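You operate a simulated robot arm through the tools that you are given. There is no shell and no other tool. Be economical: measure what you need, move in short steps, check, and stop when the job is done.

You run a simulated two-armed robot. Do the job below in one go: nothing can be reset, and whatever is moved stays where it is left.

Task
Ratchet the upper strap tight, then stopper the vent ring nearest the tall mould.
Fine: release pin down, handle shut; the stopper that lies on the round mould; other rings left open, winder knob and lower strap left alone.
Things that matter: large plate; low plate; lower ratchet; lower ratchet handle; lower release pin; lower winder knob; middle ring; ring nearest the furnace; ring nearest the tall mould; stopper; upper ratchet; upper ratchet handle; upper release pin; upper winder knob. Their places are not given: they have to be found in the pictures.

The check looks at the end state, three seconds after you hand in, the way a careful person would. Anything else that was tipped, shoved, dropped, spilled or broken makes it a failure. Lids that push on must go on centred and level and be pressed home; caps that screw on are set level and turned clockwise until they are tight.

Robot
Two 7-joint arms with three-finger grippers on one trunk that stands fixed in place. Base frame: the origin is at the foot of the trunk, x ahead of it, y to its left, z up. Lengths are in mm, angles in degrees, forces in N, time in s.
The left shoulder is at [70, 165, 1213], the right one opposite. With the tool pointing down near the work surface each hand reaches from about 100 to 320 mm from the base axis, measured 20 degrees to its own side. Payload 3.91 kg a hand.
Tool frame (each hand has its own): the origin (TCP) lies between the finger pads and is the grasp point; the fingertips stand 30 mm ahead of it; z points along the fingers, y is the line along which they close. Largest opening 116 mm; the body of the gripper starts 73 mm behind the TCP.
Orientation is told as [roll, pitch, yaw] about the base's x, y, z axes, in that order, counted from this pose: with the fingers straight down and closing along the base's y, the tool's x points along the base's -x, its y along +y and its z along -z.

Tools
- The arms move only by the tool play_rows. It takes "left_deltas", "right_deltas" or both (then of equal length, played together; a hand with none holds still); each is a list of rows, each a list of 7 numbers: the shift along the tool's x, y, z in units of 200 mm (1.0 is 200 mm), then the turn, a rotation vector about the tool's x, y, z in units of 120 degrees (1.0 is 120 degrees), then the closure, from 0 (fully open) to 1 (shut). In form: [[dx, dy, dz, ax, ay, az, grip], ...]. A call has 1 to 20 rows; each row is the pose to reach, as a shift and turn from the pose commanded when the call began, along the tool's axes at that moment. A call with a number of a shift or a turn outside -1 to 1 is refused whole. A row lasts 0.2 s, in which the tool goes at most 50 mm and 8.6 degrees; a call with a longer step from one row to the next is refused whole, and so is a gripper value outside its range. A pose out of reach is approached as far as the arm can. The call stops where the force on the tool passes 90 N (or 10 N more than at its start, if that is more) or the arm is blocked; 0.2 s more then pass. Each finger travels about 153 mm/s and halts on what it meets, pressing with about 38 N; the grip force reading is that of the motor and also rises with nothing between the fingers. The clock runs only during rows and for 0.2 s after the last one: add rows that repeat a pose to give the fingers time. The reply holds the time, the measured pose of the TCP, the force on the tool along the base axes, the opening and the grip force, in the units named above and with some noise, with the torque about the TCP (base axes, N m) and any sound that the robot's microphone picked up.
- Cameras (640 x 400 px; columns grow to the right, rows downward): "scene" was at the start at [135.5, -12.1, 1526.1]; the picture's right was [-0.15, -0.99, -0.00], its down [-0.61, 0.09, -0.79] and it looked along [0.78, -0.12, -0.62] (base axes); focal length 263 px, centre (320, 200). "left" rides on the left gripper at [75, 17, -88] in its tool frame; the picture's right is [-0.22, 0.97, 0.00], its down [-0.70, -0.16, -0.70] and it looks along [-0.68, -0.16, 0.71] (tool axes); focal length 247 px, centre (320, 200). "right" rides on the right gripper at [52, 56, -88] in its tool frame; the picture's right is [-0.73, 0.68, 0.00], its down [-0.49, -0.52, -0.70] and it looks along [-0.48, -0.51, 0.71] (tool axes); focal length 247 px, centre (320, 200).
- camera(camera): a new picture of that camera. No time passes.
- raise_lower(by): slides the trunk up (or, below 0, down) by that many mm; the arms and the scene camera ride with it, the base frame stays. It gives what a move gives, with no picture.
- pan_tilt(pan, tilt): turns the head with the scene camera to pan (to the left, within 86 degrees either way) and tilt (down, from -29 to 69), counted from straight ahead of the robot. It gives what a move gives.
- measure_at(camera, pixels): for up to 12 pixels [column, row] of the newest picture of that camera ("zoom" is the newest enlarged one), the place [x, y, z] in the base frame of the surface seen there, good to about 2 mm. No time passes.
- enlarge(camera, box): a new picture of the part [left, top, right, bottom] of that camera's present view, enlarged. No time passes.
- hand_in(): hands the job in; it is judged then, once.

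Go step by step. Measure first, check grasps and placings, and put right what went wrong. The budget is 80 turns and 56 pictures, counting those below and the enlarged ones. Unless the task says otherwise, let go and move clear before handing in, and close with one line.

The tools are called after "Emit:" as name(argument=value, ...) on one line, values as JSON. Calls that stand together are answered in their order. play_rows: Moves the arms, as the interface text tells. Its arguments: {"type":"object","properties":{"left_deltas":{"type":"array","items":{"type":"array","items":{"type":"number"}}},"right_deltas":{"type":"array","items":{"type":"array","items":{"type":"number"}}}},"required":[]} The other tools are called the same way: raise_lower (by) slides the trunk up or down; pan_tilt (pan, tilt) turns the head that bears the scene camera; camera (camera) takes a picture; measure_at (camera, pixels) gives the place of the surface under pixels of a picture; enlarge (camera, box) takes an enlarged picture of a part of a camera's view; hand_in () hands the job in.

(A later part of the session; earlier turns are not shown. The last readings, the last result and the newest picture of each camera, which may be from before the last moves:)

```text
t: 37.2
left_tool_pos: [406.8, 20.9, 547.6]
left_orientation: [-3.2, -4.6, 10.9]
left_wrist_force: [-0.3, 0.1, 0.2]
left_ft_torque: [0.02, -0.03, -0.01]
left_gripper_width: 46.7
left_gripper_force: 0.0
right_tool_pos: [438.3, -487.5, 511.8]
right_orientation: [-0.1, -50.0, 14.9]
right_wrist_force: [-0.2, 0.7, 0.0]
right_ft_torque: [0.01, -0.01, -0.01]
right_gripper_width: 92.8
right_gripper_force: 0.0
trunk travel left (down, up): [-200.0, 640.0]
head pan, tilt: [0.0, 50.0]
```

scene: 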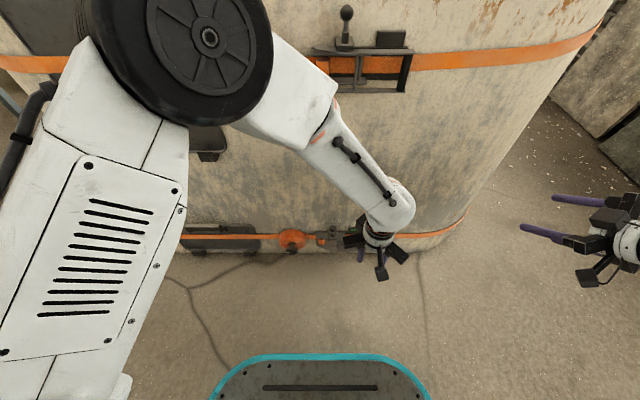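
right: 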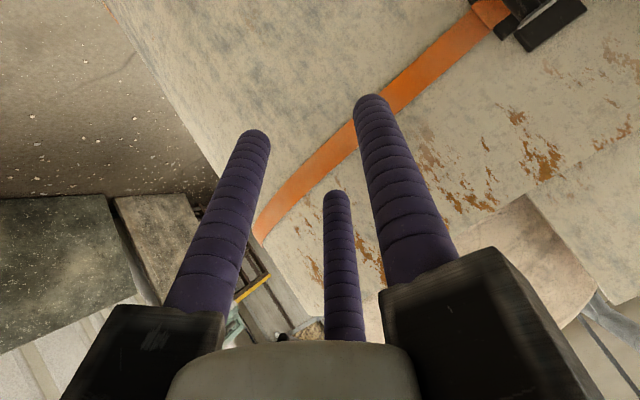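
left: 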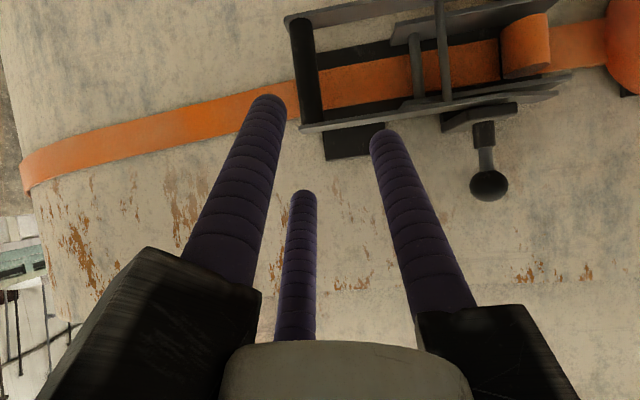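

Free again; up another 200 mm and a bit forward.

Emit:
play_rows(left_deltas=[[-0.06, 0, -0.2, 0, 0, 0, 0.6], [-0.12, 0, -0.4, 0, 0, 0, 0.6], [-0.18, 0, -0.6, 0, 0, 0, 0.6], [-0.24, 0, -0.8, 0, 0, 0, 0.6], [-0.3, 0, -1, 0, 0, 0, 0.6]])

Emit:
play_rows(left_deltas=[[-0.04, 0, -0.1, 0.008, -0.06, -0.02, 0.6], [-0.08, 0, -0.2, 0.016, -0.12, -0.04, 0.6], [-0.12, 0, -0.3, 0.024, -0.18, -0.06, 0.6], [-0.16, 0, -0.4, 0.03, -0.24, -0.08, 0.6], [-0.2, 0, -0.5, 0.03, -0.3, -0.09, 0.6], [-0.2, 0, -0.5, 0.03, -0.36, -0.09, 0.6]])

```text
t: 38.4
left_tool_pos: [448.3, 39.7, 749.5]
left_orientation: [-3.4, -4.6, 10.9]
left_wrist_force: [-0.1, 0.5, 0.6]
left_ft_torque: [0.0, -0.01, 0.01]
left_gripper_width: 46.2
left_gripper_force: 0.1
right_tool_pos: [439.4, -486.7, 512.1]
right_orientation: [0.0, -49.9, 15.0]
right_wrist_force: [-0.8, 0.1, -0.2]
right_ft_torque: [-0.02, 0.02, -0.03]
right_gripper_width: 92.7
right_gripper_force: 0.0
trunk travel left (down, up): [-200.0, 640.0]
head pan, tilt: [0.0, 50.0]
```

```text
t: 39.8
left_tool_pos: [477.6, 53.3, 855.8]
left_orientation: [-16.2, -45.9, 30.7]
left_wrist_force: [0.1, 0.3, -0.2]
left_ft_torque: [-0.01, 0.02, -0.03]
left_gripper_width: 46.0
left_gripper_force: 0.0
right_tool_pos: [438.2, -487.9, 511.1]
right_orientation: [0.1, -49.8, 14.9]
right_wrist_force: [-0.6, -1.0, -0.2]
right_ft_torque: [-0.04, -0.03, 0.0]
right_gripper_width: 92.8
right_gripper_force: 0.0
trunk travel left (down, up): [-200.0, 640.0]
head pan, tilt: [0.0, 50.0]
```

The left arm is free here. I'll lower the trunk a little more, level the roll and yaw, and come around to in front of the ratchet.

Emit:
raise_lower(by=-130)

Emit:
play_rows(left_deltas=[[-0.024, -0.155, -0.05, 0.017, -0.0187, 0.042, 0.6], [-0.048, -0.31, -0.1, 0.034, -0.037, 0.085, 0.6], [-0.071, -0.465, -0.148, 0.051, -0.056, 0.127, 0.6], [-0.095, -0.62, -0.197, 0.0685, -0.0747, 0.169, 0.6]])

```text
t: 41.4
left_tool_pos: [476.9, 52.2, 726.4]
left_orientation: [-16.1, -45.7, 30.4]
left_wrist_force: [-0.6, 0.3, -0.7]
left_ft_torque: [0.01, -0.01, -0.01]
left_gripper_width: 46.3
left_gripper_force: 0.1
right_tool_pos: [438.5, -486.9, 381.6]
right_orientation: [0.0, -49.8, 14.9]
right_wrist_force: [0.3, 0.1, 0.0]
right_ft_torque: [-0.01, -0.02, -0.01]
right_gripper_width: 92.8
right_gripper_force: 0.1
trunk travel left (down, up): [-70.0, 770.0]
head pan, tilt: [0.0, 50.0]
```

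```text
t: 42.4
left_tool_pos: [497.5, -60.5, 788.9]
left_orientation: [0.2, -58.0, -0.5]
left_wrist_force: [0.2, -0.5, 1.2]
left_ft_torque: [0.0, 0.01, 0.03]
left_gripper_width: 46.4
left_gripper_force: 0.1
right_tool_pos: [439.0, -487.7, 382.5]
right_orientation: [0.2, -49.9, 14.9]
right_wrist_force: [1.2, 0.5, 0.5]
right_ft_torque: [0.01, 0.0, 0.02]
right_gripper_width: 92.9
right_gripper_force: 0.0
trunk travel left (down, up): [-70.0, 770.0]
head pan, tilt: [0.0, 50.0]
```

Tracking exactly now. On to the pre-grasp.

Emit:
play_rows(left_deltas=[[-0.003, -0.12, 0.073, 0, 0, 0, 0.6], [-0.006, -0.242, 0.145, 0, 0, 0, 0.6], [-0.009, -0.362, 0.218, 0, 0, 0, 0.6], [-0.011, -0.483, 0.291, 0, 0, 0, 0.6]])

Emit:
camera(camera="left")

```text
t: 43.4
left_tool_pos: [548.0, -158.0, 758.7]
left_orientation: [0.1, -57.9, -0.4]
left_wrist_force: [-0.8, 0.3, 0.4]
left_ft_torque: [-0.01, 0.01, -0.03]
left_gripper_width: 46.5
left_gripper_force: 0.1
right_tool_pos: [438.8, -487.8, 381.5]
right_orientation: [0.1, -49.9, 14.9]
right_wrist_force: [0.4, -0.4, 0.7]
right_ft_torque: [-0.09, 0.02, -0.04]
right_gripper_width: 92.9
right_gripper_force: 0.0
trunk travel left (down, up): [-70.0, 770.0]
head pan, tilt: [0.0, 50.0]
```

```text
28 pictures are left
```

left: 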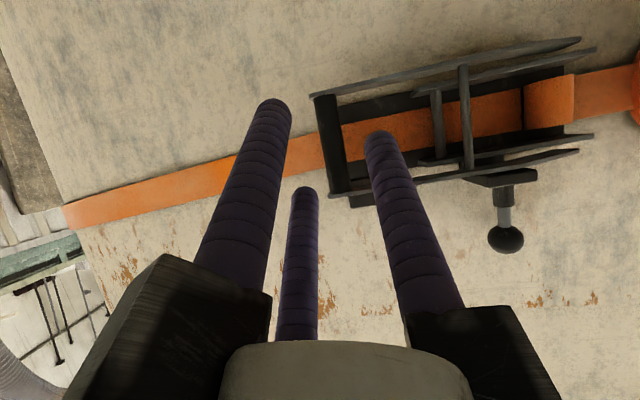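

Well lined up: A's tip (378,140) is over the window and the pair sits left of the bar (330,145). Measuring the bar from here.

Emit:
measure_at(camera="left", pixels=[[325, 110], [329, 140], [335, 180], [378, 140], [275, 108], [305, 195], [370, 184], [345, 120]])

```text
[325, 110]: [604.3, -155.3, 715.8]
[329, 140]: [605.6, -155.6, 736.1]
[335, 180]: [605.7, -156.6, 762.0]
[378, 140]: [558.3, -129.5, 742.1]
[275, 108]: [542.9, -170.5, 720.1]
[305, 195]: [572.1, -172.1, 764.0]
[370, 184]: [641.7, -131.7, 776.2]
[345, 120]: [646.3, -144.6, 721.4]
```

Bar centre is about (613,-156). I'll slide in 49 mm and close.

Emit:
play_rows(left_deltas=[[-0.02, -0.02, 0.08, 0, 0, 0, 0.6], [-0.045, -0.02, 0.16, 0, 0, 0, 0.6], [-0.07, -0.02, 0.245, 0, 0, 0, 0.6], [-0.07, -0.02, 0.245, 0, 0, 0, 0.75], [-0.07, -0.02, 0.245, 0, 0, 0, 1], [-0.07, -0.02, 0.245, 0, 0, 0, 1]])

Emit:
camera(camera="left")

```text
t: 44.8
left_tool_pos: [598.4, -158.4, 744.8]
left_orientation: [0.2, -58.0, -0.3]
left_wrist_force: [-0.8, 17.1, -2.9]
left_ft_torque: [0.98, 0.2, 0.35]
left_gripper_width: 25.6
left_gripper_force: 44.8
right_tool_pos: [438.6, -487.2, 382.8]
right_orientation: [0.0, -49.9, 15.0]
right_wrist_force: [0.6, 0.3, 0.1]
right_ft_torque: [0.04, 0.0, 0.01]
right_gripper_width: 93.0
right_gripper_force: 0.0
trunk travel left (down, up): [-70.0, 770.0]
head pan, tilt: [0.0, 50.0]
```

```text
27 pictures are left
```

left: 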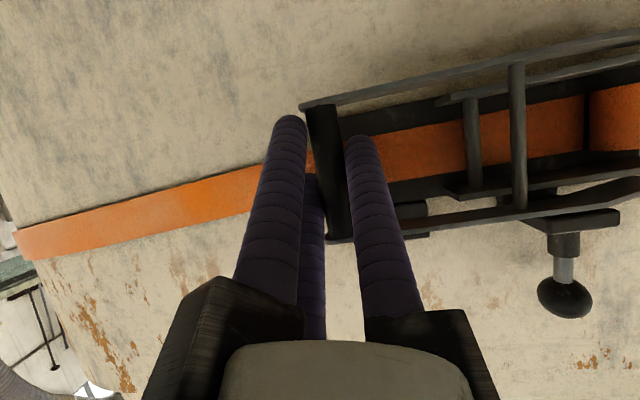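

Bar is gripped (25.6 mm reading matches). I'll swing the handle out about 45° around the mandrel axis near (630,-6).

Emit:
play_rows(left_deltas=[[0.029, 0.011, -0.046, 0.014, 0, 0.009, 1], [0.058, 0.026, -0.093, 0.0283, 0, 0.0177, 1], [0.091, 0.049, -0.146, 0.042, 0, 0.0265, 1], [0.124, 0.077, -0.199, 0.0565, 0, 0.0353, 1], [0.155, 0.111, -0.248, 0.074, 0, 0.046, 1], [0.185, 0.149, -0.296, 0.0919, 0, 0.0574, 1], [0.212, 0.194, -0.34, 0.116, 0, 0.0728, 1], [0.238, 0.243, -0.381, 0.141, 0, 0.0883, 1]])

Emit:
camera(camera="left")

```text
t: 46.6
left_tool_pos: [510.4, -110.2, 745.2]
left_orientation: [-0.2, -57.9, -20.0]
left_wrist_force: [20.7, 19.9, 6.2]
left_ft_torque: [1.07, -0.54, 0.21]
left_gripper_width: 25.6
left_gripper_force: 45.0
right_tool_pos: [439.7, -487.6, 382.4]
right_orientation: [-0.2, -49.7, 15.1]
right_wrist_force: [-0.5, 0.1, -1.0]
right_ft_torque: [0.0, 0.0, 0.02]
right_gripper_width: 92.9
right_gripper_force: 0.0
trunk travel left (down, up): [-70.0, 770.0]
head pan, tilt: [0.0, 50.0]
```

```text
26 pictures are left
```

left: 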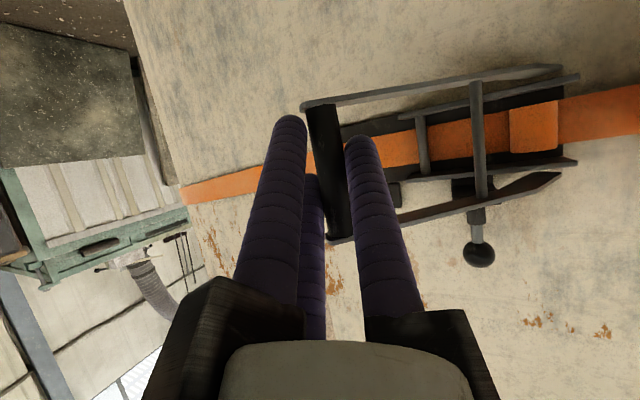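

The handle follows smoothly (about 45°, force ~30 N). Continuing to about 85°.

Emit:
play_rows(left_deltas=[[0.03, 0.034, -0.05, 0.018, 0, 0.011, 1], [0.061, 0.072, -0.097, 0.0353, 0, 0.0221, 1], [0.089, 0.116, -0.142, 0.053, 0, 0.033, 1], [0.115, 0.163, -0.184, 0.0707, 0, 0.0442, 1], [0.139, 0.216, -0.221, 0.088, 0, 0.055, 1], [0.16, 0.271, -0.255, 0.106, 0, 0.0663, 1], [0.179, 0.331, -0.284, 0.124, 0, 0.077, 1], [0.194, 0.392, -0.31, 0.141, 0, 0.0883, 1]])

Emit:
camera(camera="left")

```text
t: 48.4
left_tool_pos: [465.9, -13.4, 744.0]
left_orientation: [-0.1, -57.9, -40.2]
left_wrist_force: [18.9, 1.5, 3.7]
left_ft_torque: [0.1, -1.57, -0.02]
left_gripper_width: 25.7
left_gripper_force: 45.0
right_tool_pos: [437.7, -486.9, 381.5]
right_orientation: [0.1, -49.9, 14.8]
right_wrist_force: [0.0, 0.0, 1.1]
right_ft_torque: [0.0, 0.02, 0.01]
right_gripper_width: 92.8
right_gripper_force: 0.1
trunk travel left (down, up): [-70.0, 770.0]
head pan, tilt: [0.0, 50.0]
```

```text
25 pictures are left
```

left: 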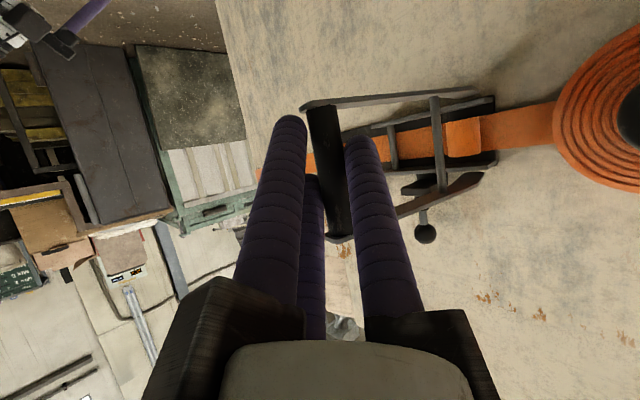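

Handle is at about 85°. Now the closing (tightening) stroke back along the same arc.

Emit:
play_rows(left_deltas=[[-0.026, -0.048, 0.042, -0.018, 0, -0.011, 1], [-0.054, -0.092, 0.0865, -0.0353, 0, -0.0221, 1], [-0.084, -0.13, 0.135, -0.053, 0, -0.033, 1], [-0.116, -0.164, 0.185, -0.0707, 0, -0.0442, 1], [-0.149, -0.191, 0.239, -0.088, 0, -0.055, 1], [-0.183, -0.215, 0.293, -0.106, 0, -0.0663, 1], [-0.218, -0.231, 0.349, -0.124, 0, -0.077, 1], [-0.253, -0.243, 0.405, -0.141, 0, -0.0883, 1], [-0.29, -0.248, 0.464, -0.166, 0, -0.104, 1], [-0.326, -0.25, 0.5215, -0.191, 0, -0.119, 1], [-0.362, -0.243, 0.579, -0.208, 0, -0.13, 1], [-0.397, -0.233, 0.635, -0.226, 0, -0.141, 1], [-0.431, -0.213, 0.689, -0.24, 0, -0.15, 1], [-0.4645, -0.191, 0.743, -0.254, 0, -0.159, 1], [-0.492, -0.167, 0.786, -0.269, 0, -0.168, 1], [-0.518, -0.14, 0.829, -0.283, 0, -0.177, 1], [-0.531, -0.122, 0.85, -0.283, 0, -0.177, 1]])

Emit:
camera(camera="left")

```text
t: 52.0
left_tool_pos: [601.8, -158.3, 746.6]
left_orientation: [0.2, -58.0, -0.2]
left_wrist_force: [-51.9, 34.8, -8.2]
left_ft_torque: [0.59, 0.32, 0.77]
left_gripper_width: 25.9
left_gripper_force: 45.3
right_tool_pos: [438.4, -487.6, 383.6]
right_orientation: [-0.3, -50.1, 15.2]
right_wrist_force: [1.0, -0.5, 0.1]
right_ft_torque: [0.01, 0.0, -0.01]
right_gripper_width: 92.8
right_gripper_force: 0.2
trunk travel left (down, up): [-70.0, 770.0]
head pan, tilt: [0.0, 50.0]
```

```text
24 pictures are left
```

left: 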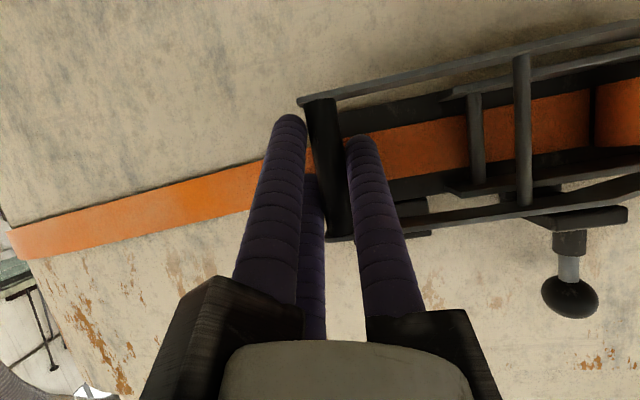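

The handle is back at its stop (52 N). I'll look at the tension window with the scene camera.

Emit:
pan_tilt(pan=-12, tilt=12)

Emit:
camera(camera="scene")

```text
t: 53.0
left_tool_pos: [603.2, -159.3, 747.0]
left_orientation: [0.2, -58.1, -0.3]
left_wrist_force: [-30.0, 30.1, -6.2]
left_ft_torque: [0.2, -0.75, 0.57]
left_gripper_width: 26.0
left_gripper_force: 44.9
right_tool_pos: [438.1, -485.5, 383.5]
right_orientation: [-0.2, -50.0, 15.2]
right_wrist_force: [-0.8, 0.4, -0.2]
right_ft_torque: [0.02, 0.01, 0.0]
right_gripper_width: 92.7
right_gripper_force: 0.0
trunk travel left (down, up): [-70.0, 770.0]
head pan, tilt: [-12.0, 12.0]
```

```text
23 pictures are left
```

scene: 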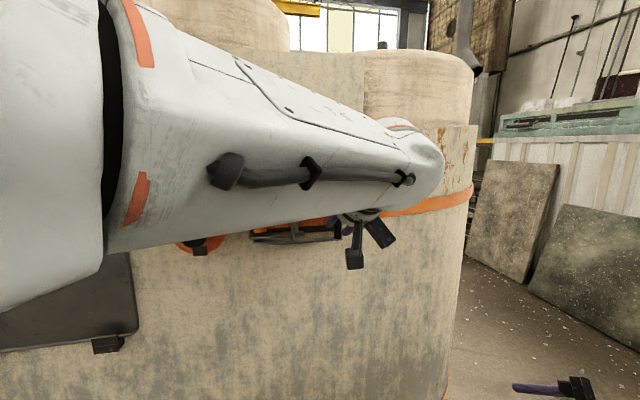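

The arm hides the window from the scene camera. I'll do a second full open stroke, then close again.

Emit:
play_rows(left_deltas=[[0.035, 0.014, -0.056, 0.014, 0, 0.009, 1], [0.07, 0.028, -0.112, 0.0283, 0, 0.0177, 1], [0.104, 0.052, -0.166, 0.042, 0, 0.0265, 1], [0.136, 0.0785, -0.2175, 0.0565, 0, 0.0353, 1], [0.167, 0.113, -0.267, 0.074, 0, 0.046, 1], [0.196, 0.1505, -0.314, 0.0919, 0, 0.0574, 1], [0.224, 0.195, -0.358, 0.116, 0, 0.0728, 1], [0.25, 0.245, -0.399, 0.141, 0, 0.0883, 1], [0.273, 0.297, -0.436, 0.159, 0, 0.099, 1], [0.294, 0.352, -0.47, 0.177, 0, 0.11, 1], [0.312, 0.411, -0.499, 0.194, 0, 0.121, 1], [0.328, 0.4725, -0.5245, 0.212, 0, 0.1326, 1], [0.34, 0.537, -0.544, 0.23, 0, 0.1436, 1], [0.35, 0.6025, -0.5605, 0.247, 0, 0.1547, 1], [0.356, 0.67, -0.57, 0.265, 0, 0.166, 1], [0.361, 0.738, -0.577, 0.283, 0, 0.177, 1]])

Emit:
play_rows(left_deltas=[[-0.026, -0.048, 0.042, -0.018, 0, -0.011, 1], [-0.054, -0.092, 0.0865, -0.0353, 0, -0.0221, 1], [-0.084, -0.13, 0.135, -0.053, 0, -0.033, 1], [-0.116, -0.164, 0.185, -0.0707, 0, -0.0442, 1], [-0.149, -0.191, 0.239, -0.088, 0, -0.055, 1], [-0.183, -0.215, 0.293, -0.106, 0, -0.0663, 1], [-0.218, -0.231, 0.349, -0.124, 0, -0.077, 1], [-0.253, -0.243, 0.405, -0.141, 0, -0.0883, 1], [-0.29, -0.248, 0.464, -0.166, 0, -0.104, 1], [-0.326, -0.25, 0.5215, -0.191, 0, -0.119, 1], [-0.362, -0.243, 0.579, -0.208, 0, -0.13, 1], [-0.397, -0.233, 0.635, -0.226, 0, -0.141, 1], [-0.431, -0.213, 0.689, -0.24, 0, -0.15, 1], [-0.4645, -0.191, 0.743, -0.254, 0, -0.159, 1], [-0.492, -0.167, 0.786, -0.269, 0, -0.168, 1], [-0.518, -0.14, 0.829, -0.283, 0, -0.177, 1], [-0.531, -0.122, 0.85, -0.283, 0, -0.177, 1]])

```text
t: 56.5
left_tool_pos: [468.2, -13.0, 746.0]
left_orientation: [0.0, -58.0, -40.2]
left_wrist_force: [23.0, -0.7, 13.7]
left_ft_torque: [-0.04, -1.64, -0.09]
left_gripper_width: 25.7
left_gripper_force: 44.8
right_tool_pos: [439.9, -487.7, 380.9]
right_orientation: [0.1, -49.9, 14.8]
right_wrist_force: [-0.2, -0.8, 0.9]
right_ft_torque: [-0.02, -0.02, 0.03]
right_gripper_width: 93.1
right_gripper_force: 0.1
trunk travel left (down, up): [-70.0, 770.0]
head pan, tilt: [-12.0, 12.0]
```

```text
t: 60.0
left_tool_pos: [602.5, -158.9, 745.0]
left_orientation: [0.3, -57.9, -0.3]
left_wrist_force: [-51.1, 37.8, -3.2]
left_ft_torque: [0.58, 0.24, 0.68]
left_gripper_width: 26.4
left_gripper_force: 44.8
right_tool_pos: [437.2, -486.2, 384.5]
right_orientation: [-0.3, -50.2, 15.2]
right_wrist_force: [-0.4, -0.8, 0.3]
right_ft_torque: [0.01, -0.01, -0.02]
right_gripper_width: 92.7
right_gripper_force: 0.1
trunk travel left (down, up): [-70.0, 770.0]
head pan, tilt: [-12.0, 12.0]
```

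Second stroke done. I'll let go and back out to see the window.

Emit:
play_rows(left_deltas=[[0, 0, 0, 0, 0, 0, 0.6], [0, 0, 0, 0, 0, 0, 0.6], [0.025, 0, -0.08, 0, 0, 0, 0.6], [0.05, 0, -0.16, 0, 0, 0, 0.6], [0.07, 0, -0.26, 0, 0, 0, 0.6], [0.07, 0, -0.36, 0, 0, 0, 0.6], [0, 0.1, -0.55, 0, 0, 0, 0.6], [-0.15, 0.2, -0.65, 0, 0, 0, 0.6]])

Emit:
camera(camera="left")

```text
t: 61.9
left_tool_pos: [511.0, -120.2, 839.8]
left_orientation: [0.1, -57.9, -0.2]
left_wrist_force: [1.2, 0.1, 1.2]
left_ft_torque: [0.0, -0.01, -0.02]
left_gripper_width: 46.3
left_gripper_force: 0.0
right_tool_pos: [439.1, -488.4, 381.8]
right_orientation: [0.0, -49.9, 14.9]
right_wrist_force: [-1.0, 0.0, -0.5]
right_ft_torque: [0.0, -0.03, -0.01]
right_gripper_width: 92.5
right_gripper_force: 0.0
trunk travel left (down, up): [-70.0, 770.0]
head pan, tilt: [-12.0, 12.0]
```

```text
22 pictures are left
```

left: 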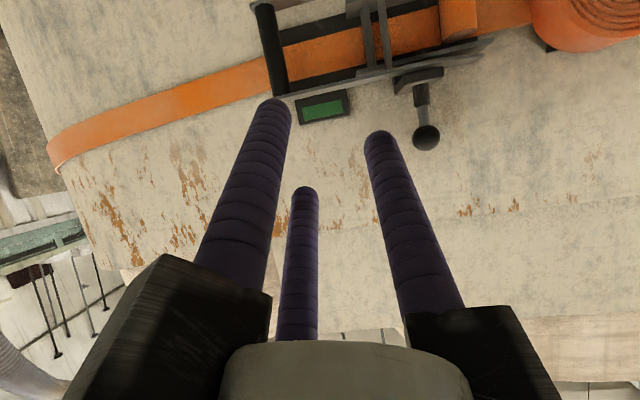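

The tension window at (322,107) is now green. I'll zoom to check it, along with the handle and pin.

Emit:
enlarge(camera="left", box=[230, 0, 490, 160])

Emit:
measure_at(camera="left", pixels=[[268, 40], [276, 75], [425, 136], [432, 85], [322, 107], [330, 85], [300, 92]])

```text
2.46 times, centred on (360, 80) of left
```

zoom: 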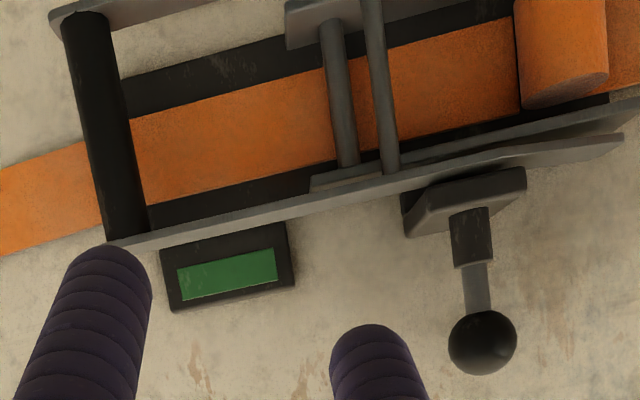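

```text
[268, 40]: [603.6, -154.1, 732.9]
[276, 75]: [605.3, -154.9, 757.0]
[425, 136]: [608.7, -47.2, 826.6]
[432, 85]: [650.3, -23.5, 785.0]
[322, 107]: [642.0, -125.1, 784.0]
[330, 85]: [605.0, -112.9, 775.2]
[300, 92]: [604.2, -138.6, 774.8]
```

Green shows, the handle bar is at x≈604 just like the lower one, and the pin is down. Now the stopper: I'll bring the left hand to its own side and raise the trunk for the mould top.

Emit:
play_rows(left_deltas=[[0, 0.2, -0.1, 0, 0, 0, 0.6], [0, 0.4, -0.2, 0, 0, 0, 0.6], [0, 0.6, -0.2, 0, 0, 0, 0.6], [0, 0.8, -0.2, 0, 0, 0, 0.6], [0, 1, -0.2, 0, 0, 0, 0.6]])

Emit:
raise_lower(by=740)

Emit:
pan_tilt(pan=-15, tilt=35)

Emit:
camera(camera="scene")

```text
t: 63.0
left_tool_pos: [476.5, 78.9, 860.2]
left_orientation: [0.0, -57.9, -0.3]
left_wrist_force: [-0.1, 0.3, 0.3]
left_ft_torque: [0.01, -0.01, 0.02]
left_gripper_width: 46.5
left_gripper_force: 0.0
right_tool_pos: [437.5, -486.9, 381.3]
right_orientation: [0.0, -49.9, 14.9]
right_wrist_force: [0.6, 0.1, -0.6]
right_ft_torque: [0.05, 0.02, 0.06]
right_gripper_width: 92.7
right_gripper_force: 0.1
trunk travel left (down, up): [-70.0, 770.0]
head pan, tilt: [-12.0, 12.0]
```

```text
refused: 740 is not a number from -400 to 400
```

```text
t: 63.9
left_tool_pos: [476.8, 78.0, 861.5]
left_orientation: [0.0, -57.9, -0.2]
left_wrist_force: [-0.2, -0.3, -0.3]
left_ft_torque: [0.02, -0.01, -0.01]
left_gripper_width: 46.2
left_gripper_force: 0.0
right_tool_pos: [437.6, -487.8, 381.1]
right_orientation: [0.1, -49.9, 15.0]
right_wrist_force: [-0.3, 0.3, -0.1]
right_ft_torque: [-0.03, -0.01, -0.01]
right_gripper_width: 92.6
right_gripper_force: 0.0
trunk travel left (down, up): [-70.0, 770.0]
head pan, tilt: [-15.0, 35.0]
```

```text
20 pictures are left
```

scene: 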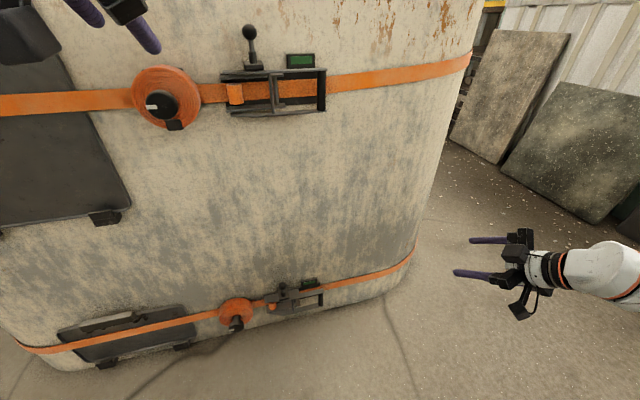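

Both windows show green. I'll double-check the pin heights against each other, then raise the trunk.

Emit:
measure_at(camera="scene", pixels=[[248, 30], [249, 33], [252, 64], [300, 72], [284, 287], [285, 289], [310, 293], [289, 298]])

Emit:
raise_lower(by=400)

Emit:
raise_lower(by=340)

Emit:
camera(camera="scene")

```text
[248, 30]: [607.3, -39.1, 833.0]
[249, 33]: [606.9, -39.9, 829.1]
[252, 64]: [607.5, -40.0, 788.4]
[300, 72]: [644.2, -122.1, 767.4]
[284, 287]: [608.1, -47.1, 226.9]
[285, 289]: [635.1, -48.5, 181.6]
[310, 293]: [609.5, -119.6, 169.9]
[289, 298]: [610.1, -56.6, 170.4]
```

```text
t: 67.8
left_tool_pos: [477.0, 78.2, 1261.8]
left_orientation: [0.1, -57.9, -0.1]
left_wrist_force: [1.1, 0.3, 0.6]
left_ft_torque: [0.0, 0.01, -0.01]
left_gripper_width: 46.3
left_gripper_force: 0.0
right_tool_pos: [438.2, -487.6, 780.7]
right_orientation: [0.1, -49.9, 14.9]
right_wrist_force: [0.6, 0.1, -0.6]
right_ft_torque: [0.0, -0.02, 0.04]
right_gripper_width: 92.9
right_gripper_force: 0.0
trunk travel left (down, up): [-470.0, 370.0]
head pan, tilt: [-15.0, 35.0]
```

```text
t: 71.1
left_tool_pos: [478.0, 78.4, 1600.7]
left_orientation: [0.1, -57.9, -0.3]
left_wrist_force: [-0.2, 0.1, 0.1]
left_ft_torque: [-0.02, 0.01, 0.01]
left_gripper_width: 46.6
left_gripper_force: 0.0
right_tool_pos: [437.4, -488.0, 1120.8]
right_orientation: [0.1, -49.9, 15.0]
right_wrist_force: [-0.1, 0.2, 0.2]
right_ft_torque: [0.01, 0.0, 0.02]
right_gripper_width: 92.7
right_gripper_force: 0.1
trunk travel left (down, up): [-810.0, 30.0]
head pan, tilt: [-15.0, 35.0]
```

```text
19 pictures are left
```

scene: 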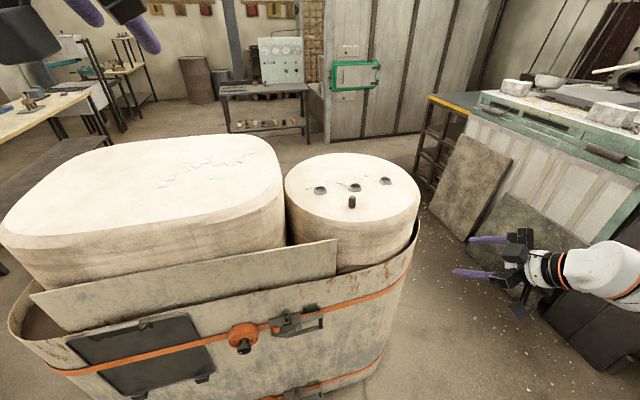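

The pins match (833 − 607 ≈ 227), so the ratchet is done. Zooming on the stopper and left ring.

Emit:
enlarge(camera="scene", box=[290, 160, 410, 235])

Emit:
measure_at(camera="scene", pixels=[[352, 198], [352, 206], [320, 190], [313, 190], [328, 190], [320, 186], [320, 194], [345, 215], [300, 195], [370, 225]])

```text
5.33 times, centred on (350, 198) of scene
```

zoom: 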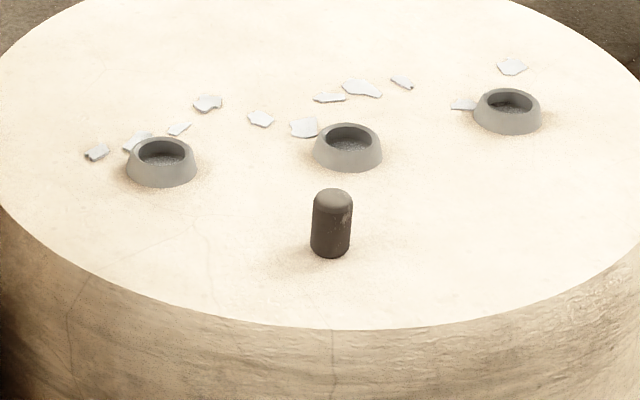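

```text
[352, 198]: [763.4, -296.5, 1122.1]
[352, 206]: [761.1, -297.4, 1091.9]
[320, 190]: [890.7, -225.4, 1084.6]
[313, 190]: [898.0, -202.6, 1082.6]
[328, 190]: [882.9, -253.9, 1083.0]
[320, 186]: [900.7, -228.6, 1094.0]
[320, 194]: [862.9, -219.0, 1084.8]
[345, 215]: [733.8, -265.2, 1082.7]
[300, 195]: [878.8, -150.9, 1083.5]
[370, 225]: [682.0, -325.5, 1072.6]
```

Measuring details in the zoom.

Emit:
measure_at(camera="zoom", pixels=[[331, 192], [315, 215], [347, 215], [331, 252], [332, 225], [162, 139], [138, 152], [188, 152], [162, 168], [162, 158], [331, 200], [162, 180]])

```text
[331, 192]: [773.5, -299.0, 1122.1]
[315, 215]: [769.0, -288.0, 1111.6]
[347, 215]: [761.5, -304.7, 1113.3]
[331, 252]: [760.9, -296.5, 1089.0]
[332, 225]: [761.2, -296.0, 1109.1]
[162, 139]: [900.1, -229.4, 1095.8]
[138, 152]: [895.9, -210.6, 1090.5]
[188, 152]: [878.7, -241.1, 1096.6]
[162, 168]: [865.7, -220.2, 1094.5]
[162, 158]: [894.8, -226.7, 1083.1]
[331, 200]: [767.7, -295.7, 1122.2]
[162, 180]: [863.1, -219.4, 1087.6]
```

Stopper centre is about (771,-300) with its top at 1122; the left ring is at about (883,-225). I'll turn the right hand to point straight down and bring it over, testing reach.

Emit:
play_rows(right_deltas=[[-0.119, 0.017, 0.031, 0, 0.06, 0, 0.2], [-0.239, 0.034, 0.063, 0, 0.12, 0, 0.2], [-0.358, 0.051, 0.094, 0, 0.179, 0, 0.2], [-0.478, 0.069, 0.126, 0, 0.238, 0, 0.2], [-0.597, 0.086, 0.157, 0, 0.298, 0, 0.2], [-0.717, 0.103, 0.189, 0, 0.357, 0, 0.3], [-0.836, 0.12, 0.22, 0, 0.4167, 0, 0.4]])

```text
t: 72.9
left_tool_pos: [480.2, 86.7, 1599.0]
left_orientation: [-0.5, -57.8, 0.3]
left_wrist_force: [0.2, 1.2, -0.6]
left_ft_torque: [-0.08, 0.05, -0.09]
left_gripper_width: 46.2
left_gripper_force: 0.0
right_tool_pos: [555.4, -530.2, 1126.5]
right_orientation: [-7.5, 3.3, 14.6]
right_wrist_force: [0.3, 1.3, 0.5]
right_ft_torque: [-0.09, 0.01, 0.0]
right_gripper_width: 69.3
right_gripper_force: 0.0
right hand out of reach, approached as far as the arm can: row 3
trunk travel left (down, up): [-810.0, 30.0]
head pan, tilt: [-15.0, 35.0]
stopped in row 7 (right hand): the arm was blocked; the commanded pose is now the measured one
```

Blocked short of the pose. I'll free the arm with a simple upward move.

Emit:
play_rows(right_deltas=[[0, 0, -0.2, 0, 0, 0, 0.3], [0, 0, -0.4, 0, 0, 0, 0.3], [0, 0, -0.6, 0, 0, 0, 0.3], [0, 0, -0.8, 0, 0, 0, 0.3]])

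Emit:
camera(camera="scene")

```text
t: 73.9
left_tool_pos: [477.4, 79.3, 1600.4]
left_orientation: [0.2, -57.8, -0.2]
left_wrist_force: [0.4, -0.4, 0.2]
left_ft_torque: [-0.01, 0.0, 0.0]
left_gripper_width: 46.5
left_gripper_force: 0.1
right_tool_pos: [557.5, -513.6, 1286.8]
right_orientation: [-7.3, 3.3, 14.8]
right_wrist_force: [0.2, 0.0, 0.5]
right_ft_torque: [0.0, 0.01, -0.01]
right_gripper_width: 81.2
right_gripper_force: 0.0
trunk travel left (down, up): [-810.0, 30.0]
head pan, tilt: [-15.0, 35.0]
```

```text
17 pictures are left
```

scene: 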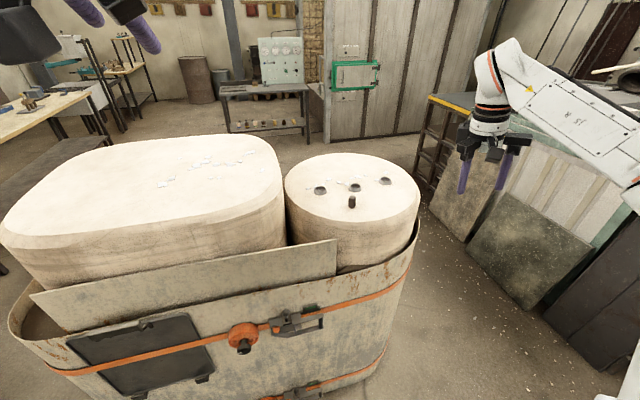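

Free again. Level the hand and swing over the mould, staying high.

Emit:
play_rows(right_deltas=[[-0.16, 0.11, 0, -0.0122, -0.0055, 0, 0.3], [-0.33, 0.22, 0, -0.0244, -0.011, 0, 0.3], [-0.49, 0.33, 0, -0.0366, -0.0165, 0, 0.3], [-0.66, 0.44, 0, -0.0488, -0.022, 0, 0.3], [-0.82, 0.54, 0, -0.061, -0.0275, 0, 0.3]])

```text
t: 75.1
left_tool_pos: [479.9, 80.8, 1601.1]
left_orientation: [-0.1, -57.7, -0.1]
left_wrist_force: [-0.5, 0.3, -0.1]
left_ft_torque: [0.03, 0.04, -0.04]
left_gripper_width: 46.4
left_gripper_force: 0.1
right_tool_pos: [689.6, -366.6, 1262.5]
right_orientation: [0.0, -0.1, 15.0]
right_wrist_force: [1.3, 0.1, 0.8]
right_ft_torque: [-0.03, 0.03, 0.01]
right_gripper_width: 81.2
right_gripper_force: 0.2
trunk travel left (down, up): [-810.0, 30.0]
head pan, tilt: [-15.0, 35.0]
```

Level and tracking. Move above the stopper.

Emit:
play_rows(right_deltas=[[-0.16, 0.073, 0.1, 0, 0, 0, 0.3], [-0.32, 0.146, 0.2, 0, 0, 0, 0.3], [-0.478, 0.219, 0.3, 0, 0, 0, 0.3]])

Emit:
camera(camera="right")

```text
t: 75.9
left_tool_pos: [479.4, 78.6, 1599.5]
left_orientation: [0.2, -57.8, -0.2]
left_wrist_force: [0.4, 0.1, -0.3]
left_ft_torque: [-0.04, 0.03, 0.02]
left_gripper_width: 46.4
left_gripper_force: 0.1
right_tool_pos: [770.5, -300.6, 1202.4]
right_orientation: [0.1, -0.1, 14.9]
right_wrist_force: [0.8, 0.8, 0.8]
right_ft_torque: [0.02, 0.04, -0.02]
right_gripper_width: 81.0
right_gripper_force: 0.0
trunk travel left (down, up): [-810.0, 30.0]
head pan, tilt: [-15.0, 35.0]
```

```text
16 pictures are left
```

right: 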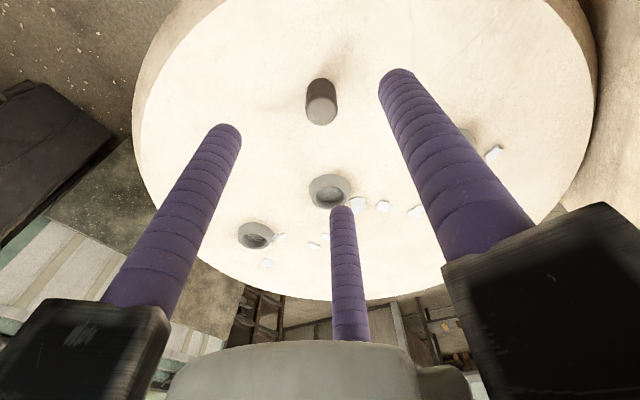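

Stopper visible at (321,103) between the fingers. Measure it.

Emit:
measure_at(camera="right", pixels=[[321, 110], [310, 110], [332, 110], [321, 122], [321, 98], [321, 86], [300, 110], [468, 135]])

```text
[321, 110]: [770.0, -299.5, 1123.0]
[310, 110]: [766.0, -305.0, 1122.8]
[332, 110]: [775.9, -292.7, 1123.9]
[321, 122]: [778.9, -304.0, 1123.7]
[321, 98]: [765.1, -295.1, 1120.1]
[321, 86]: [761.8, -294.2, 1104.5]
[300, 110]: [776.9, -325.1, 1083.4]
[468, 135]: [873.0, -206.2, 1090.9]
```

The hand is right over the axis. Descend so the tips reach z≈1102, and close.

Emit:
play_rows(right_deltas=[[0, 0.004, 0.115, 0, 0, 0, 0.4], [0, 0.004, 0.23, 0, 0, 0, 0.5], [0, 0.004, 0.348, 0, 0, 0, 0.5], [0, 0.004, 0.348, 0, 0, 0, 0.7], [0, 0.004, 0.348, 0, 0, 0, 0.85], [0, 0.004, 0.348, 0, 0, 0, 1], [0, 0.004, 0.348, 0, 0, 0, 1]])

Emit:
camera(camera="right")

```text
t: 77.5
left_tool_pos: [477.2, 77.4, 1600.5]
left_orientation: [0.0, -57.9, -0.2]
left_wrist_force: [0.0, -0.1, -0.1]
left_ft_torque: [0.02, 0.01, 0.0]
left_gripper_width: 46.6
left_gripper_force: 0.1
right_tool_pos: [769.4, -300.8, 1132.9]
right_orientation: [0.1, -0.1, 15.0]
right_wrist_force: [0.2, -0.6, 0.0]
right_ft_torque: [-0.02, 0.02, 0.01]
right_gripper_width: 22.2
right_gripper_force: 38.1
trunk travel left (down, up): [-810.0, 30.0]
head pan, tilt: [-15.0, 35.0]
```

```text
15 pictures are left
```

right: 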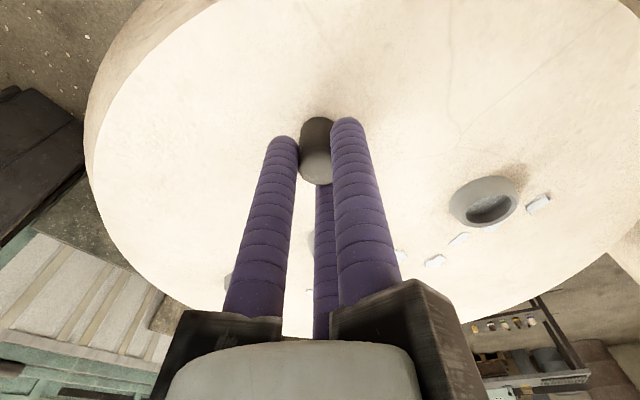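

Stopper gripped (22.2 mm). The left ring is in full view at (487,203), so I'll measure its rim.

Emit:
enlarge(camera="right", box=[430, 160, 550, 235])

```text
5.33 times, centred on (490, 198) of right
```

zoom: 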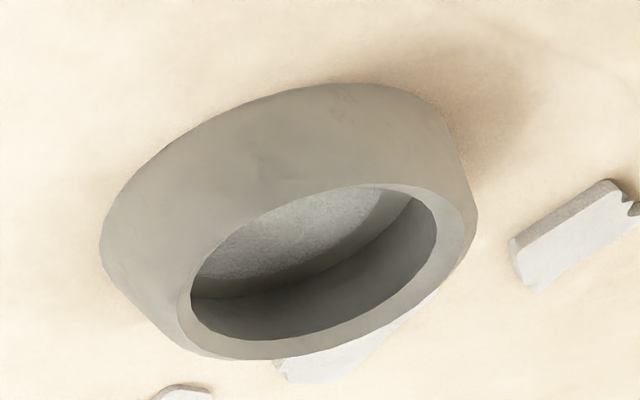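

Emit:
measure_at(camera="zoom", pixels=[[185, 310], [205, 337], [260, 349], [330, 336], [400, 297], [445, 250], [452, 215], [415, 190], [385, 187], [300, 225], [260, 270], [320, 300]])

```text
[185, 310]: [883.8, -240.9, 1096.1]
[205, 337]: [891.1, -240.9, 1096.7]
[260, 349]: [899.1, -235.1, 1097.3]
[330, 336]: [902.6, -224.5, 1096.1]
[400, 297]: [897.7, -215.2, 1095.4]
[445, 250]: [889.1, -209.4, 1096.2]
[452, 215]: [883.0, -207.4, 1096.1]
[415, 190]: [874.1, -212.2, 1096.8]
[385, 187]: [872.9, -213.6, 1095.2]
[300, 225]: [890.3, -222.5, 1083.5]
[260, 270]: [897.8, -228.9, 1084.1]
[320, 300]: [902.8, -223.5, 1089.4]
```

Circle fit gives ring centre (885.5,-224.5), rim z 1096. Lift 40 mm and carry the stopper over.

Emit:
play_rows(right_deltas=[[0, 0, -0.1, 0, 0, 0, 1], [0, 0, -0.2, 0, 0, 0, 1], [-0.13, 0.043, -0.2, 0, 0, 0, 1], [-0.26, 0.087, -0.2, 0, 0, 0, 1], [-0.39, 0.13, -0.2, 0, 0, 0, 1], [-0.52, 0.174, -0.2, 0, 0, 0, 1], [-0.656, 0.2175, -0.2, 0, 0, 0, 1], [-0.656, 0.2175, -0.2, 0, 0, 0, 1]])

Emit:
camera(camera="right")

```text
t: 79.3
left_tool_pos: [477.0, 78.6, 1600.6]
left_orientation: [0.2, -58.0, -0.3]
left_wrist_force: [0.2, -0.1, 0.1]
left_ft_torque: [0.02, -0.03, 0.03]
left_gripper_width: 46.5
left_gripper_force: 0.0
right_tool_pos: [822.9, -242.0, 1173.7]
right_orientation: [0.0, -0.2, 15.0]
right_wrist_force: [0.8, -0.1, -0.6]
right_ft_torque: [0.0, -0.01, 0.02]
right_gripper_width: 22.3
right_gripper_force: 37.5
right hand out of reach, approached as far as the arm can: row 5, 6, 7, 8
trunk travel left (down, up): [-810.0, 30.0]
head pan, tilt: [-15.0, 35.0]
```

```text
13 pictures are left
```

right: 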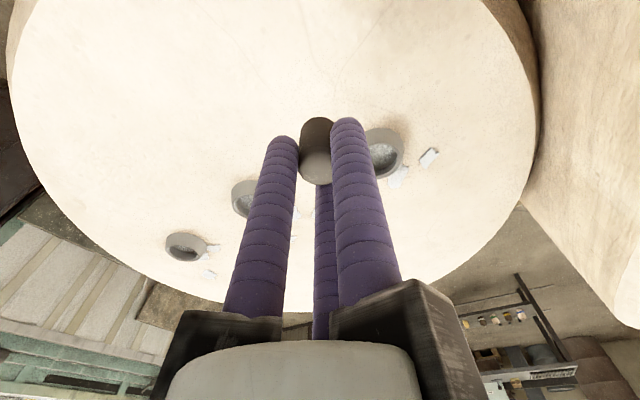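

The level hand runs out of reach about 60 mm short. Leaning the hand 15° back brings the wrist closer; the hole (~33 mm) is much wider than the stopper (~22 mm), so it can go in slightly tilted and settle upright. Move to hover over the ring.

Emit:
play_rows(right_deltas=[[0, 0, -0.02, 0.0108, -0.0403, 0, 1], [-0.06, 0.005, 0, 0.0216, -0.0805, 0, 1], [-0.12, 0.01, 0, 0.0324, -0.1208, 0, 1], [-0.19, 0.015, 0.02, 0.0324, -0.1208, 0, 1], [-0.2615, 0.0205, 0.04, 0.0324, -0.1208, 0, 1], [-0.2615, 0.0205, 0.04, 0.0324, -0.1208, 0, 1]])

Emit:
camera(camera="right")

Emit:
enlarge(camera="scene", box=[270, 130, 430, 230])

```text
t: 80.7
left_tool_pos: [477.0, 78.7, 1601.8]
left_orientation: [0.1, -57.9, -0.2]
left_wrist_force: [0.1, -0.1, 0.1]
left_ft_torque: [0.0, -0.01, 0.01]
left_gripper_width: 46.6
left_gripper_force: 0.1
right_tool_pos: [871.8, -224.6, 1166.8]
right_orientation: [-3.8, -14.7, 15.6]
right_wrist_force: [-0.3, 0.3, -0.6]
right_ft_torque: [0.03, -0.01, -0.03]
right_gripper_width: 22.0
right_gripper_force: 38.3
trunk travel left (down, up): [-810.0, 30.0]
head pan, tilt: [-15.0, 35.0]
```

```text
12 pictures are left
```

right: 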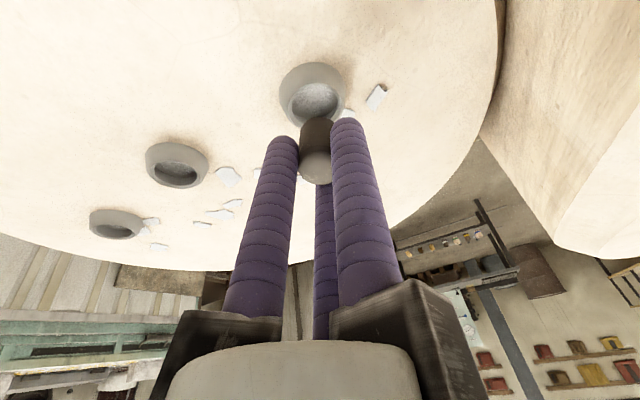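

```text
4.00 times, centred on (350, 180) of scene
```

zoom: 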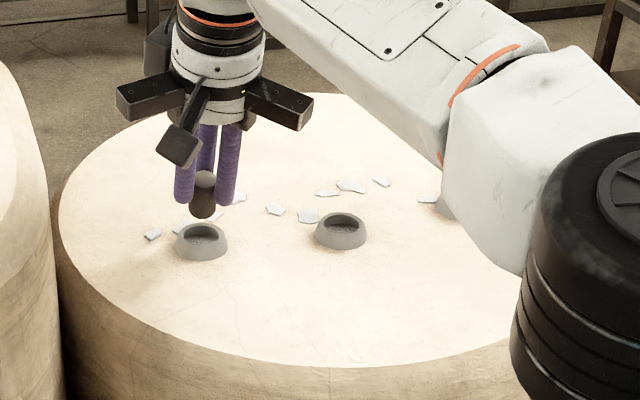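

Reached; the stopper hangs over the ring. Re-measure the ring rim from here to check centring.

Emit:
enlarge(camera="right", box=[265, 50, 369, 115])

```text
6.15 times, centred on (317, 82) of right
```

zoom: 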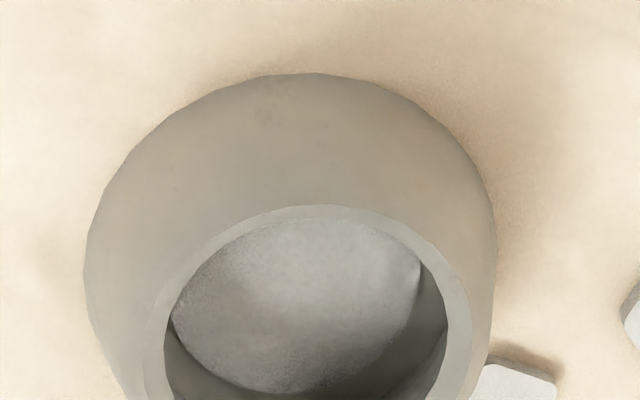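

Emit:
measure_at(camera="zoom", pixels=[[155, 370], [160, 310], [200, 255], [260, 217], [310, 210], [370, 217], [425, 252], [455, 300], [460, 350], [450, 385], [285, 300], [440, 290]])

```text
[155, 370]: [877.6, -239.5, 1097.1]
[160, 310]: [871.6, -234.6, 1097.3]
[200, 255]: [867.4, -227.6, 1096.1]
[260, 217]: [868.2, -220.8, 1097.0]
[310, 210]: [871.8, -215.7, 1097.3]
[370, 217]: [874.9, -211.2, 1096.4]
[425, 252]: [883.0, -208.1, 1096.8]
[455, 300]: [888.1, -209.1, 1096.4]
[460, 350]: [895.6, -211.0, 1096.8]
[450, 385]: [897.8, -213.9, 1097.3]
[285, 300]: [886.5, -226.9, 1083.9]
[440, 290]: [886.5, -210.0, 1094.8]
```

Centre confirmed at (885,-225), and the stopper's foot projects to (885,-224). Lower straight down 31 mm slowly.

Emit:
play_rows(right_deltas=[[0.0127, 0.003, 0.048, 0, 0, 0, 1], [0.0229, 0.0058, 0.087, 0, 0, 0, 1], [0.0318, 0.008, 0.121, 0, 0, 0, 1], [0.0394, 0.01, 0.1496, 0, 0, 0, 1], [0.0394, 0.01, 0.1496, 0, 0, 0, 1]])

Emit:
camera(camera="right")

```text
t: 81.9
left_tool_pos: [477.8, 78.7, 1599.9]
left_orientation: [0.1, -57.9, -0.2]
left_wrist_force: [-0.3, -0.3, -0.2]
left_ft_torque: [-0.02, -0.02, 0.02]
left_gripper_width: 46.6
left_gripper_force: 0.0
right_tool_pos: [871.0, -225.0, 1137.8]
right_orientation: [-4.0, -14.6, 15.4]
right_wrist_force: [1.1, -0.3, -0.8]
right_ft_torque: [0.07, -0.06, 0.03]
right_gripper_width: 22.3
right_gripper_force: 38.0
trunk travel left (down, up): [-810.0, 30.0]
head pan, tilt: [-15.0, 35.0]
```

```text
9 pictures are left
```

right: 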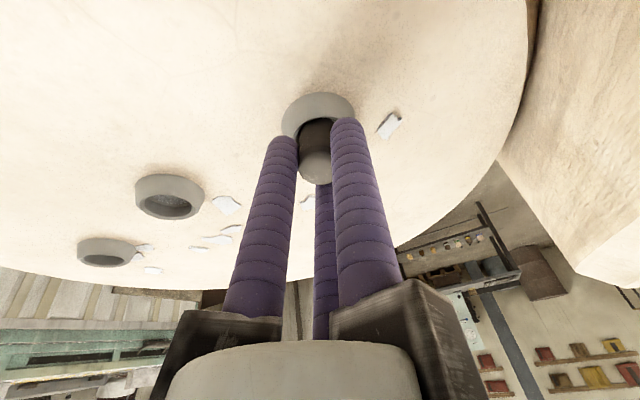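

The stopper's foot is inside the ring, not yet touching. Lower 3 mm more and ease the fingers open.

Emit:
play_rows(right_deltas=[[0.0038, 0.001, 0.0145, 0, 0, 0, 1], [0.0038, 0.001, 0.0145, 0, 0, 0, 0.9], [0.0038, 0.001, 0.0145, 0, 0, 0, 0.8], [0.0038, 0.001, 0.0145, 0, 0, 0, 0.78], [0.0038, 0.001, 0.0145, 0, 0, 0, 0.76], [0.0038, 0.001, 0.0145, 0, 0, 0, 0.74], [0.0038, 0.001, 0.0145, 0, 0, 0, 0.71], [0.0038, 0.001, 0.0145, 0, 0, 0, 0.68]])

Emit:
camera(camera="right")

```text
t: 83.7
left_tool_pos: [478.4, 77.8, 1600.4]
left_orientation: [0.1, -57.9, -0.2]
left_wrist_force: [-0.6, 0.0, 0.3]
left_ft_torque: [0.01, -0.01, 0.02]
left_gripper_width: 46.3
left_gripper_force: 0.1
right_tool_pos: [871.5, -224.6, 1133.8]
right_orientation: [-3.8, -14.6, 15.5]
right_wrist_force: [-0.1, 0.2, 0.0]
right_ft_torque: [-0.02, 0.03, -0.01]
right_gripper_width: 37.1
right_gripper_force: 0.1
trunk travel left (down, up): [-810.0, 30.0]
head pan, tilt: [-15.0, 35.0]
```

```text
8 pictures are left
```

right: 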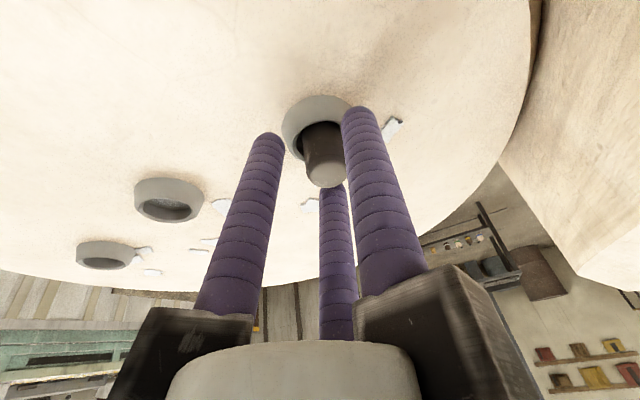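

The stopper is released and standing. Open wider and withdraw along the tool axis.

Emit:
play_rows(right_deltas=[[0, 0, 0, 0, 0, 0, 0.6], [0, 0, 0, 0, 0, 0, 0.5], [0, 0, -0.08, 0, 0, 0, 0.45], [0, 0, -0.2, 0, 0, 0, 0.45], [0, 0, -0.35, 0, 0, 0, 0.45]])

Emit:
camera(camera="right")

Emit:
enlarge(camera="scene", box=[280, 150, 400, 225])

```text
t: 84.9
left_tool_pos: [476.3, 78.7, 1600.9]
left_orientation: [0.2, -57.8, -0.2]
left_wrist_force: [-0.5, 0.1, 0.0]
left_ft_torque: [0.02, -0.01, -0.01]
left_gripper_width: 46.4
left_gripper_force: 0.0
right_tool_pos: [852.6, -224.2, 1202.9]
right_orientation: [-3.9, -14.6, 15.3]
right_wrist_force: [1.2, -0.1, 0.0]
right_ft_torque: [0.0, 0.0, -0.04]
right_gripper_width: 64.1
right_gripper_force: 0.1
trunk travel left (down, up): [-810.0, 30.0]
head pan, tilt: [-15.0, 35.0]
```

```text
7 pictures are left
```

right: 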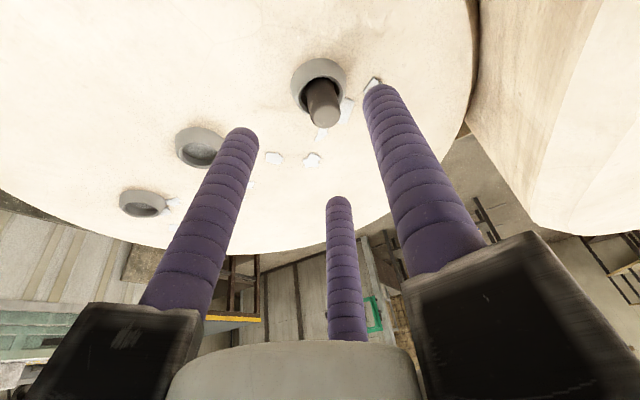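

```text
5.33 times, centred on (340, 188) of scene
```

zoom: 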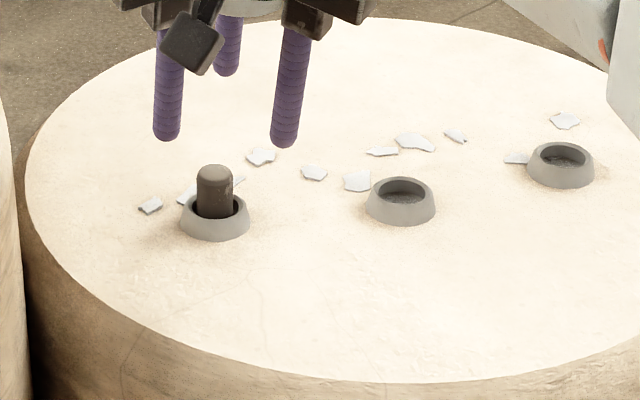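

It stands upright inside the ring. Measure its height and centring.

Emit:
measure_at(camera="zoom", pixels=[[214, 170], [214, 190], [200, 185], [229, 185], [214, 212], [196, 205], [232, 205]])

Emit:
measure_at(camera="right", pixels=[[326, 116], [313, 116], [339, 116], [326, 124], [326, 107], [320, 90]])

```text
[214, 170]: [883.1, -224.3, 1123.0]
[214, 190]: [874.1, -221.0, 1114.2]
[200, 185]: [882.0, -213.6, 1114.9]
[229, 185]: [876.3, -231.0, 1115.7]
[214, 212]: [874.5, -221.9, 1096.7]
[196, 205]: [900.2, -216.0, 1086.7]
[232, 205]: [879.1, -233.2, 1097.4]
```

```text
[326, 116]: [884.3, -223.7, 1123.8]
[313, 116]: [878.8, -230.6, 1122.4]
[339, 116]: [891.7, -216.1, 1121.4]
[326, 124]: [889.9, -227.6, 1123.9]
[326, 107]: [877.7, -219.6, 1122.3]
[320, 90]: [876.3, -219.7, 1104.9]
```

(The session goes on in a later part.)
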